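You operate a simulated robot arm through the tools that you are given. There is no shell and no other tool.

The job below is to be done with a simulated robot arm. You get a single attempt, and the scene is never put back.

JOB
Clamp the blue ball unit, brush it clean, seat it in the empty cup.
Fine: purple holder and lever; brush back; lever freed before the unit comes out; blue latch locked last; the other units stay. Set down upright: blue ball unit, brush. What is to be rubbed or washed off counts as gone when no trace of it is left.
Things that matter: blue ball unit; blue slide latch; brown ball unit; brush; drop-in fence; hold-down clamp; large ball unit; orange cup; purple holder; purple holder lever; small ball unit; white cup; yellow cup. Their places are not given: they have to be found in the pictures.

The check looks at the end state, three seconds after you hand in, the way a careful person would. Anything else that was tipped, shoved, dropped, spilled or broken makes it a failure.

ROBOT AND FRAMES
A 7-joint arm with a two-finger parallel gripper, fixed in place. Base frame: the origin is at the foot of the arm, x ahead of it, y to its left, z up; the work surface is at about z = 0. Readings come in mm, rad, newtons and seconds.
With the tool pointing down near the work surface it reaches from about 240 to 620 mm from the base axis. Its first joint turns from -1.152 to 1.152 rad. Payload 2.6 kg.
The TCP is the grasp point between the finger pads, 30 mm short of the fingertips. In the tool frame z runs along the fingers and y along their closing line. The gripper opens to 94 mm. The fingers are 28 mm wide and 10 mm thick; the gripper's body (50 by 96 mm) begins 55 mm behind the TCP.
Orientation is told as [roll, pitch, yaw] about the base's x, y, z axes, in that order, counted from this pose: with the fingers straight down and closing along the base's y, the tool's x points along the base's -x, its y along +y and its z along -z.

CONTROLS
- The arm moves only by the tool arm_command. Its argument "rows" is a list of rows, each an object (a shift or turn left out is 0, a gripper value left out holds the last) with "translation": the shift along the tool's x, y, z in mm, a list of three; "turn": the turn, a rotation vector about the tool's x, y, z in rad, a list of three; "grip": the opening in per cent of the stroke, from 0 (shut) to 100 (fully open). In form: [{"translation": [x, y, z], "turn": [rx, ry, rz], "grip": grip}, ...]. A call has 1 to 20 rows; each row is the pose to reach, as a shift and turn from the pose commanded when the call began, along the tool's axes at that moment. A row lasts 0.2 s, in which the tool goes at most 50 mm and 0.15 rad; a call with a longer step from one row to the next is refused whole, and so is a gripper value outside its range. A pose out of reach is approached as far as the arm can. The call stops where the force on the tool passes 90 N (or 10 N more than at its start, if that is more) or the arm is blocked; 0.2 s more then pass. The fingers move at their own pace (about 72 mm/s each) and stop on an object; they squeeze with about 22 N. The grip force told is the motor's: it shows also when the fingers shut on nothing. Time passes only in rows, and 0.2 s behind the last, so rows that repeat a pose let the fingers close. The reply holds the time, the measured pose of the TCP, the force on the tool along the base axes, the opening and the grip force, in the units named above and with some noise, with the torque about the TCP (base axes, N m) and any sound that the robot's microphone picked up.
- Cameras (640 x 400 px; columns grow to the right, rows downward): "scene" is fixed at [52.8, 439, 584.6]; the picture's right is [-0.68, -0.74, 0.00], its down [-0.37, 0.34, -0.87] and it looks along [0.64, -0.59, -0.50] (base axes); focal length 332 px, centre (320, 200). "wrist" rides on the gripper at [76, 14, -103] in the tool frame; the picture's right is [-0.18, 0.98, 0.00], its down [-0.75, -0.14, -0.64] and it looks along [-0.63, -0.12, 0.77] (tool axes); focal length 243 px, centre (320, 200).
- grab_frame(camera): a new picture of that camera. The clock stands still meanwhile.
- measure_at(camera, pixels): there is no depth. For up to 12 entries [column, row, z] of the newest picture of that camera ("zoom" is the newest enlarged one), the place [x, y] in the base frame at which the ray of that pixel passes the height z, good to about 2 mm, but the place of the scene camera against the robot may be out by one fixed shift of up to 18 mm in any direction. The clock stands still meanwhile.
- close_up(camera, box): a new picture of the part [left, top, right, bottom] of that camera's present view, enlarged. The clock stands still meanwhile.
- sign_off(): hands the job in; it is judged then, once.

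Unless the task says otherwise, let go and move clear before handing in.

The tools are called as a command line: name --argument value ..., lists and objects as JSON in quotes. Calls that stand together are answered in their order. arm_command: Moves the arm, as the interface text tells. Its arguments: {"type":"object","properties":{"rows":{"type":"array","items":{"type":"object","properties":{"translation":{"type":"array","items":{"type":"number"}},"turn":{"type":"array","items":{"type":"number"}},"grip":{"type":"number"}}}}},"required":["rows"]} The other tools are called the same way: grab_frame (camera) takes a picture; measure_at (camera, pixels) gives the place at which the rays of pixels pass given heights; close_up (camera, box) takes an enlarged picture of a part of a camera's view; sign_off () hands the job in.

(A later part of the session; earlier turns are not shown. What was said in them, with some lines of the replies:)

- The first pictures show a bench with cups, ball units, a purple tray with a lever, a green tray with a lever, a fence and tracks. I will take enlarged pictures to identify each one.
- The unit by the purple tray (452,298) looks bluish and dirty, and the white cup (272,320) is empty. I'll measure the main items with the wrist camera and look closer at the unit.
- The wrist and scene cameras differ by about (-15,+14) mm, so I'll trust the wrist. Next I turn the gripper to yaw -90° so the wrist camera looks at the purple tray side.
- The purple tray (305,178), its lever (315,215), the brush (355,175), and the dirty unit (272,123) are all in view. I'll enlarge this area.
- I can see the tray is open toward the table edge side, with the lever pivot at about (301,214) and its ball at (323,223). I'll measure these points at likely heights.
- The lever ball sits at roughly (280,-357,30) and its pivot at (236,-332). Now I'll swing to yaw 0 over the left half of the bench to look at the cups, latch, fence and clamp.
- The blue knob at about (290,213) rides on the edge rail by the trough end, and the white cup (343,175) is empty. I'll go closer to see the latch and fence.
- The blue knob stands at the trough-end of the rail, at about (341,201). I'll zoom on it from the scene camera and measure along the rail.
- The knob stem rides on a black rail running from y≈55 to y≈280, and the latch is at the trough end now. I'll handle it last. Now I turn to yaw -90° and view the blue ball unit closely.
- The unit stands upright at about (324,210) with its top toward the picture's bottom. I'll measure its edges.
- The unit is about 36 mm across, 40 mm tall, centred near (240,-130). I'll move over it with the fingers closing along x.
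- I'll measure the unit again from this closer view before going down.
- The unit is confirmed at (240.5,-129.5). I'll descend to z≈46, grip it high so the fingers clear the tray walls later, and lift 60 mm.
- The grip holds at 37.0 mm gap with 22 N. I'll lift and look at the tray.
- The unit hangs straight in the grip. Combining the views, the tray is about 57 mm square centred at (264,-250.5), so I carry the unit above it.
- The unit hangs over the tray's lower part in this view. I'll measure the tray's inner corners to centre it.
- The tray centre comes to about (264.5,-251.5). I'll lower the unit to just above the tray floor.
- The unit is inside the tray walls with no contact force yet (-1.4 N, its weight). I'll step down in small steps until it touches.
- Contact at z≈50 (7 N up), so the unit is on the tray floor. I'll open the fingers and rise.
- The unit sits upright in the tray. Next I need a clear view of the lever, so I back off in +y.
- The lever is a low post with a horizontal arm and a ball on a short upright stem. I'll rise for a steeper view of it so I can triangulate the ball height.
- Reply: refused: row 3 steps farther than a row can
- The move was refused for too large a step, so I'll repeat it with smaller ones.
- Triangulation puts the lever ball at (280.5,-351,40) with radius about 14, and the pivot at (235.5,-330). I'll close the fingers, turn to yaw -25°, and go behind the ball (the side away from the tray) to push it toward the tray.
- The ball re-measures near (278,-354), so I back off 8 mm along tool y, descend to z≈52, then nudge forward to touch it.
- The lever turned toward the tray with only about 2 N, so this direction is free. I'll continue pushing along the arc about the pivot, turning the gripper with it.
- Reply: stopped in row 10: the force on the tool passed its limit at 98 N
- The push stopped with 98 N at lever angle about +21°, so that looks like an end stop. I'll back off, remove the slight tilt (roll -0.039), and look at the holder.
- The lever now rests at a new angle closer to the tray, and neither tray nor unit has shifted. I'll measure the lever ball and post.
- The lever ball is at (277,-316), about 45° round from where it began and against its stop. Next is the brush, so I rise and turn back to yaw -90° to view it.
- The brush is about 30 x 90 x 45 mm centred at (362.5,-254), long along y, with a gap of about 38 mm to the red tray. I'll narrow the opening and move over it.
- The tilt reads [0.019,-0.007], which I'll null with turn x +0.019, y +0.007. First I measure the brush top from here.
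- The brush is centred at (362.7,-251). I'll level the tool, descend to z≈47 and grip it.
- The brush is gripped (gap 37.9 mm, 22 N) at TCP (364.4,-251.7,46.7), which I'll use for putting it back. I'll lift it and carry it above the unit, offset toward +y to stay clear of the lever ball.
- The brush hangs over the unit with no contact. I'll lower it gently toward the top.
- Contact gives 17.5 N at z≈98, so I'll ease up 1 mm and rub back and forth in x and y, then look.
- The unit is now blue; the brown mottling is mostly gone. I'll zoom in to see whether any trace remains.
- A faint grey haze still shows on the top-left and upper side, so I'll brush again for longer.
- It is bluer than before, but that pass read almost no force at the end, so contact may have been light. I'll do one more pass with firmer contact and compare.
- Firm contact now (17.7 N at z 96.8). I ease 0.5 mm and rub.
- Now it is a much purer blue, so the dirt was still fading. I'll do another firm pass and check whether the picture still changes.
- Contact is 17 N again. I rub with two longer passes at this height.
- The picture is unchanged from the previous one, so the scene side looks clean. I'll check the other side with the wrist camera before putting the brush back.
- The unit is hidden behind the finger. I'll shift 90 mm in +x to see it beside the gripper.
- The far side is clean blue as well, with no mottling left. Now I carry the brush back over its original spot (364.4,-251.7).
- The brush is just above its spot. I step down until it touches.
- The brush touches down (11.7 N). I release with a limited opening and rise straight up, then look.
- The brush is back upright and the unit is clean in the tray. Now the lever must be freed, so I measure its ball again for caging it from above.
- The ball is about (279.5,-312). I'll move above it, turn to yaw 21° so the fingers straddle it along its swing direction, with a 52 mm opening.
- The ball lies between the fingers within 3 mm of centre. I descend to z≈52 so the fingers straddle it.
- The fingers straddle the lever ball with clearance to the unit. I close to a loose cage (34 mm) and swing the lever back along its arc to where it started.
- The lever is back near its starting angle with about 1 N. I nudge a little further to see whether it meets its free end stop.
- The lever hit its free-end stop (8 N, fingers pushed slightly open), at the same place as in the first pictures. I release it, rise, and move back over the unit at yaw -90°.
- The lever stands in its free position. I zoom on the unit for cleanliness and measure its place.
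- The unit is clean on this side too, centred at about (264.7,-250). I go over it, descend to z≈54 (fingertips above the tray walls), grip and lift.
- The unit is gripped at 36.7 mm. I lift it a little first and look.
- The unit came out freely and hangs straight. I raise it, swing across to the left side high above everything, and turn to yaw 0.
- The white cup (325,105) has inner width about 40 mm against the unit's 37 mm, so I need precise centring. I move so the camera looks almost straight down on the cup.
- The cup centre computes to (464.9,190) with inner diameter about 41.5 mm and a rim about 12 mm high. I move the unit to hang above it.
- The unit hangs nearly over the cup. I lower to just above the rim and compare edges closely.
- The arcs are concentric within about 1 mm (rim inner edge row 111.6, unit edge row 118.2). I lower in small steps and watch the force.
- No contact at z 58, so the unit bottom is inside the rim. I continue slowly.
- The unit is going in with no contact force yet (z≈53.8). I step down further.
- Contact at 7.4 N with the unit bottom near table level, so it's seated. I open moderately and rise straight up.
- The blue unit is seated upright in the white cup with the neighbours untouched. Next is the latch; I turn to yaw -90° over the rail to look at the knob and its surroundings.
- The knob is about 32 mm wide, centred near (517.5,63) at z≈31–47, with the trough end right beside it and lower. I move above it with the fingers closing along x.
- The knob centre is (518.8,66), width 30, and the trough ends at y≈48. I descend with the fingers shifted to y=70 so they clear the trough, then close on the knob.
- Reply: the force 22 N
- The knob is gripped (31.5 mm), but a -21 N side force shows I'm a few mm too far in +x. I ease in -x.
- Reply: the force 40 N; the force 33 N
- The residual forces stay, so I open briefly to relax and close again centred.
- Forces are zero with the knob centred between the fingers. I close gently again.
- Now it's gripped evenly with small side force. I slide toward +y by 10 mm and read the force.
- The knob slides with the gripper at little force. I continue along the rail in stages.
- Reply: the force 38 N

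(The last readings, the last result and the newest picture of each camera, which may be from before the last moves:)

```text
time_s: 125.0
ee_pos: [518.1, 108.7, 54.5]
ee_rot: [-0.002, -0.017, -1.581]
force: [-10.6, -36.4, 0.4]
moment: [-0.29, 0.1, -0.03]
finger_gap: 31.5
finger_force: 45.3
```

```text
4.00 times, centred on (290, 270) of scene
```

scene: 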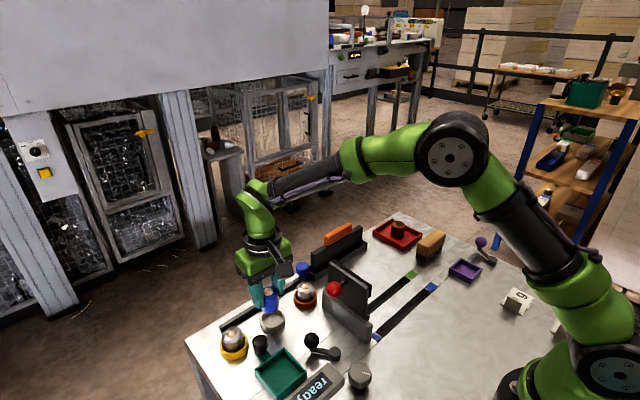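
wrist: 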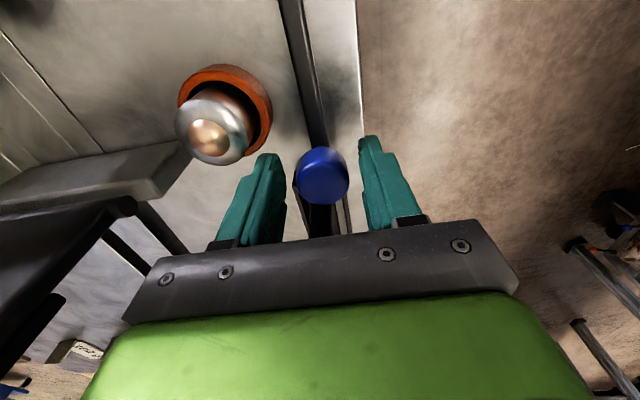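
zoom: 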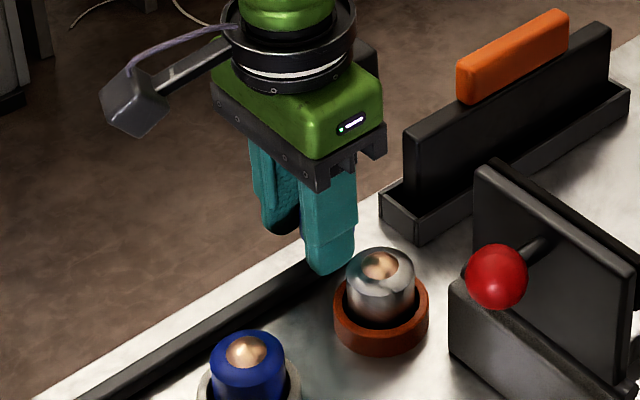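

The y force reached -36 N at y≈109, so the slide seems to have hit a stop after about 40 mm. I ease off, open and look from above.

arm_command --rows '[{"translation": [-7, 0, 0]}, {"translation": [-8, 0, 0]}, {"translation": [-8, 0, 0], "grip": 50}, {"translation": [-8, 0, 0], "grip": 50}, {"translation": [-8, 0, 0], "grip": 50}, {"translation": [-8, 0, -40], "grip": 55}, {"translation": [-8, 0, -80], "grip": 60}, {"translation": [20, 0, -110], "grip": 60}, {"translation": [60, 0, -130], "grip": 60}, {"translation": [60, 0, -130], "grip": 60}]'

grab_frame --camera "wrist"

close_up --camera "wrist" --box '[240, 80, 400, 220]'

close_up --camera "scene" --box '[230, 230, 350, 340]'

```text
time_s: 127.2
ee_pos: [518.8, 179.8, 186.7]
ee_rot: [0.002, -0.003, -1.573]
force: [-0.1, -0.6, -0.3]
moment: [-0.02, 0.01, 0.0]
finger_gap: 56.5
finger_force: 0.1
```

```text
taken
```

wrist: 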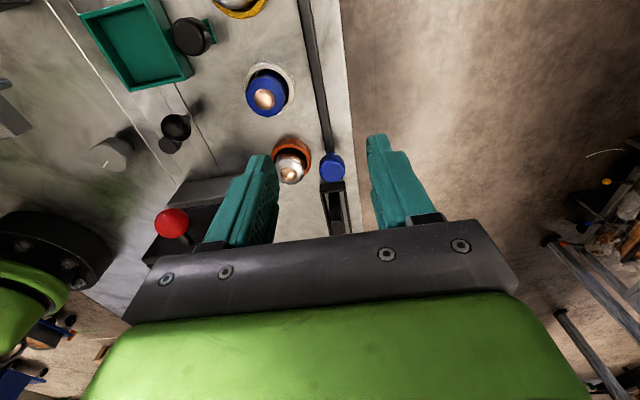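

```text
2.86 times, centred on (320, 150) of wrist
```

zoom: 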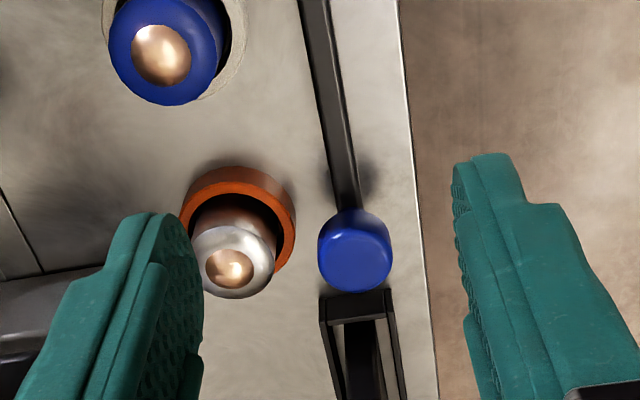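

```text
3.64 times, centred on (290, 285) of scene
```

zoom: 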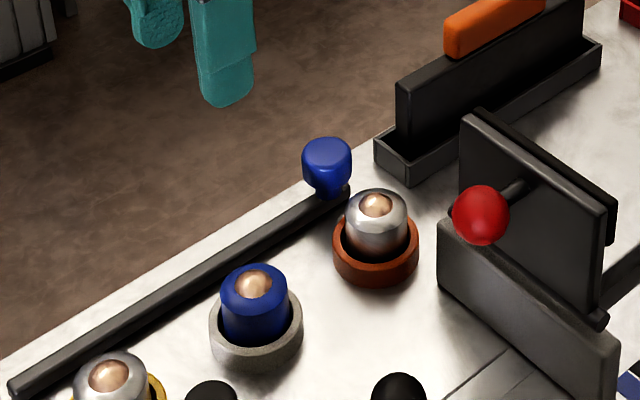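

The whole bar moved with the knob: its end left the trough end, and its far end shifted from about (220,329) to (205,336). I zoom on both ends to understand which position is "locked".

close_up --camera "scene" --box '[300, 250, 350, 295]'

close_up --camera "scene" --box '[185, 310, 245, 365]'

close_up --camera "wrist" --box '[300, 140, 370, 235]'

close_up --camera "wrist" --box '[280, 0, 370, 80]'

close_up --camera "scene" --box '[270, 340, 400, 400]'

```text
8.89 times, centred on (325, 272) of scene
```

zoom: 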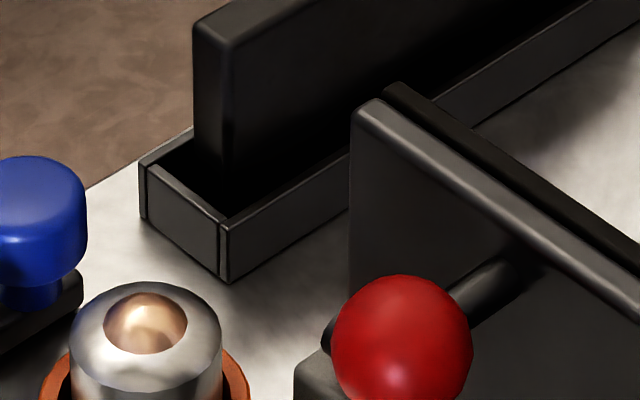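

```text
7.27 times, centred on (215, 338) of scene
```

zoom: 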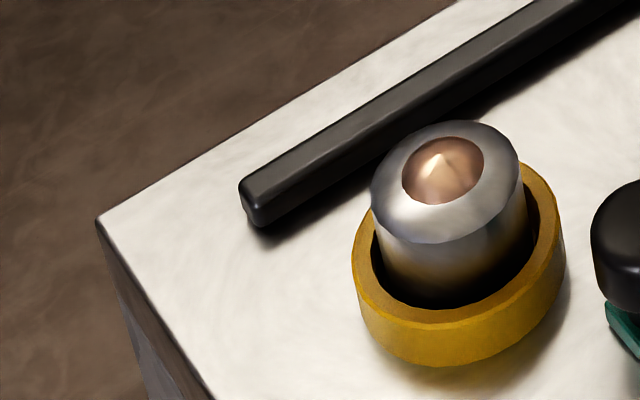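

```text
4.21 times, centred on (335, 188) of wrist
```

zoom: 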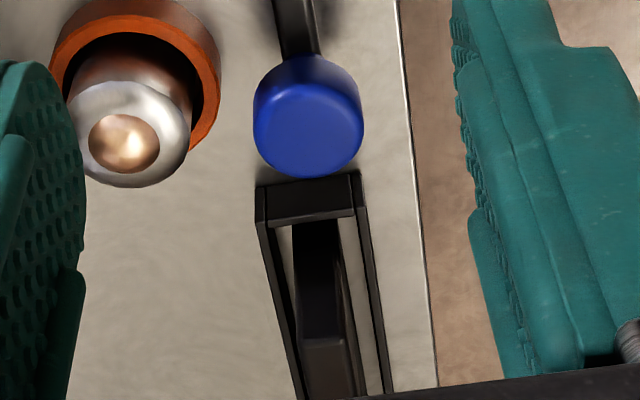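

```text
5.00 times, centred on (325, 40) of wrist
```

zoom: 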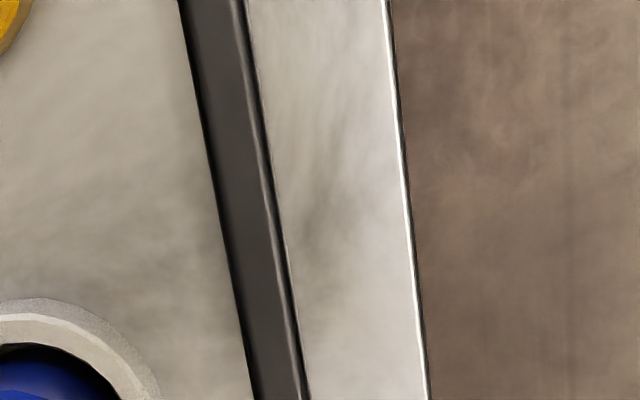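

```text
4.92 times, centred on (335, 370) of scene
```

zoom: 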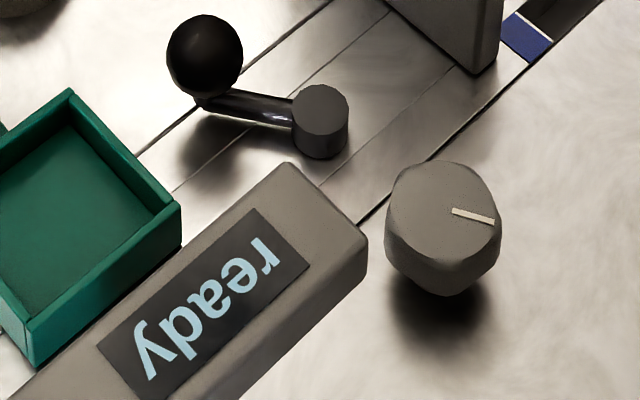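

measure_at --camera "wrist" --pixels '[[332.2, 166.5, 47], [332.2, 166.5, 40], [323.5, 191, 18], [348.5, 190, 18]]'

```text
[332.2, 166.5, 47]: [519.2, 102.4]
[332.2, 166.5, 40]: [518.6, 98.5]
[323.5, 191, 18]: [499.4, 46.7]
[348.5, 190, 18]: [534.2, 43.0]
```

The knob is now at y≈102, 37 mm from where it began. I'll confirm it's fully against its stop by pushing from behind with closed fingers, since there's room now at y≈66.

arm_command --rows '[{"translation": [-40, 0, 10], "grip": 0}, {"translation": [-80, 0, 30], "grip": 0}, {"translation": [-115, 0, 60], "grip": 0}, {"translation": [-115, 0, 95], "grip": 0}, {"translation": [-115, 0, 122], "grip": 0}, {"translation": [-115, 0, 131], "grip": 0}, {"translation": [-115, 0, 131], "grip": 0}]'

close_up --camera "scene" --box '[260, 220, 360, 310]'

grab_frame --camera "wrist"

```text
time_s: 128.8
ee_pos: [514.7, 64.2, 54.1]
ee_rot: [-0.001, -0.005, -1.57]
force: [-0.5, -0.6, 0.4]
moment: [-0.06, -0.03, 0.03]
finger_gap: 0.2
finger_force: 22.0
```

```text
4.44 times, centred on (310, 265) of scene
```

zoom: 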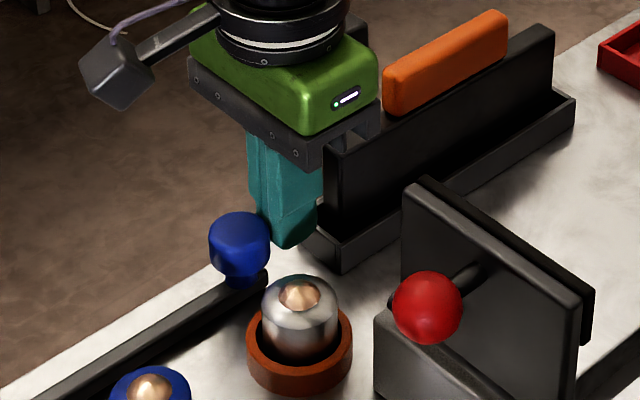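

```text
taken
```

wrist: 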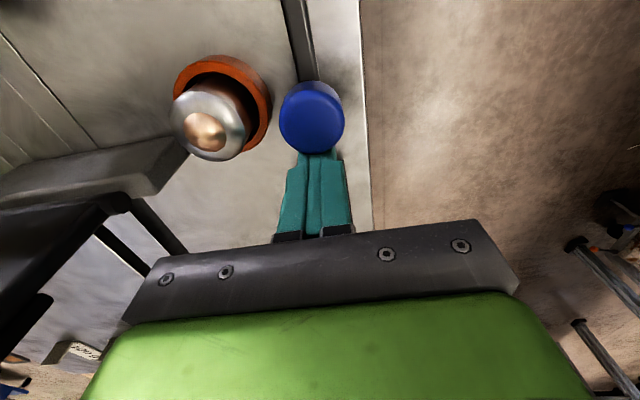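

The closed fingers are just behind the knob. I push +y in small steps.

arm_command --rows '[{"translation": [4, 0, 0]}, {"translation": [8, 0, 0]}, {"translation": [11, 0, 0]}, {"translation": [11, 0, 0]}]'

```text
time_s: 129.8
ee_pos: [517.1, 66.1, 54.1]
ee_rot: [0.0, -0.019, -1.578]
force: [-12.8, -35.9, 2.4]
moment: [-0.16, 0.11, 0.15]
finger_gap: 0.0
finger_force: 21.4
```

It's blocked at once (-36 N with almost no motion). I push slightly harder to be sure it's a hard stop rather than a detent.

arm_command --rows '[{"translation": [2, 0, 0]}, {"translation": [4, 0, 0]}, {"translation": [4, 0, 0]}]'

grab_frame --camera "wrist"

```text
time_s: 130.6
ee_pos: [518.3, 64.9, 54.1]
ee_rot: [0.0, -0.025, -1.581]
force: [-10.8, -43.9, -3.8]
moment: [-0.36, 0.17, 0.12]
finger_gap: 0.0
finger_force: 21.5
```

```text
taken
```

wrist: 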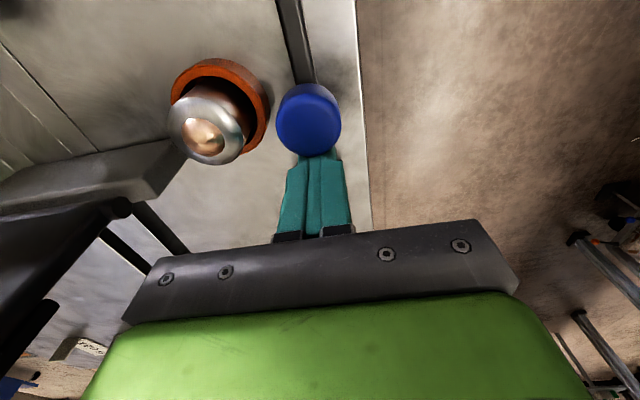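

The knob doesn't budge at 44 N, so it's firmly at its end stop. I back off, rise clear and check the whole scene.

arm_command --rows '[{"translation": [-10, 0, 0]}, {"translation": [-18, 0, 0]}, {"translation": [-18, 0, -5]}, {"translation": [-18, 0, -40]}, {"translation": [-18, 0, -85]}, {"translation": [-18, 0, -130]}, {"translation": [-18, -40, -150]}, {"translation": [-18, -85, -170]}, {"translation": [-18, -130, -190]}, {"translation": [-18, -170, -210]}, {"translation": [-18, -170, -210]}]'

grab_frame --camera "scene"

close_up --camera "scene" --box '[180, 230, 380, 360]'

close_up --camera "scene" --box '[360, 200, 560, 330]'

grab_frame --camera "wrist"

```text
time_s: 133.0
ee_pos: [346.7, 60.8, 262.3]
ee_rot: [0.0, -0.003, -1.568]
force: [0.4, 0.8, 0.6]
moment: [0.0, 0.0, 0.01]
finger_gap: 0.0
finger_force: 21.7
```

```text
taken
```

scene: 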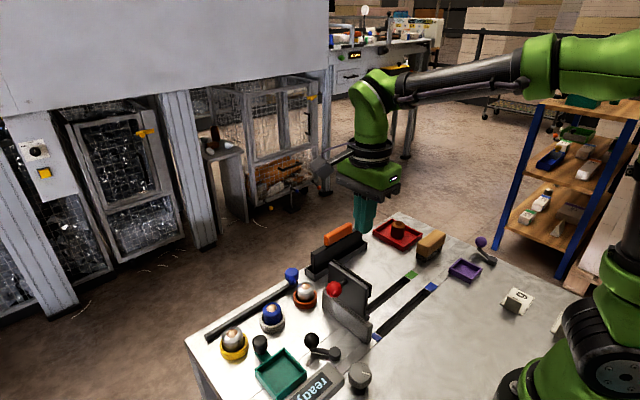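

```text
3.08 times, centred on (280, 295) of scene
```

zoom: 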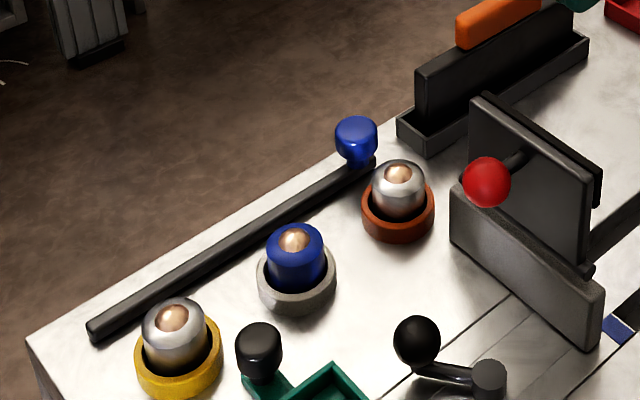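

```text
3.08 times, centred on (460, 265) of scene
```

zoom: 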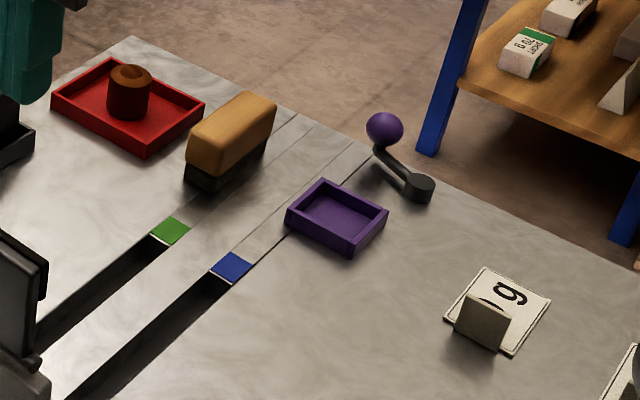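

```text
taken
```

wrist: 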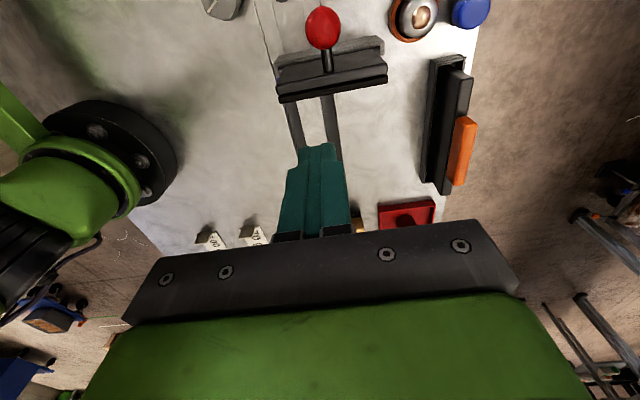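

Everything checks out: the blue unit stands clean and upright in the white cup (272,313). The brush is back at (430,245), and the purple lever is freed (480,243). The blue latch knob (291,275) is slid to its far stop, the other units and fixtures look untouched, and the gripper is clear. I can't see a lock mark on the latch, so I'm taking the far stop as locked because the latch started at the opposite end. I hand in.

sign_off

```text
The job is handed in.
```

The job is handed in, and by the last pictures every step is done. The one point I couldn't confirm is which end of the blue latch counts as locked.

- **Unit:** I set the blue ball unit in the purple holder and clamped it with the purple lever. I brushed it until a further pass changed nothing in the pictures. It now stands upright in the white cup.
- **Lever:** I swung it back to its free stop before lifting the unit out.
- **Brush:** It is back upright, about 2–3 mm from where it started.
- **Latch:** I slid it about 40 mm toward the yellow cup, as the last step, until it hit a hard stop. It shows no lock mark and made no sound. I took that end as locked because the latch started at the other end.
- **Everything else:** The other units, the fence and the hold-down clamp look untouched in the last pictures, and the gripper is clear.

When I swung the lever to clamp, the push ran into the end stop and peaked at 98 N before the arm stopped. I saw no damage or shift afterwards.
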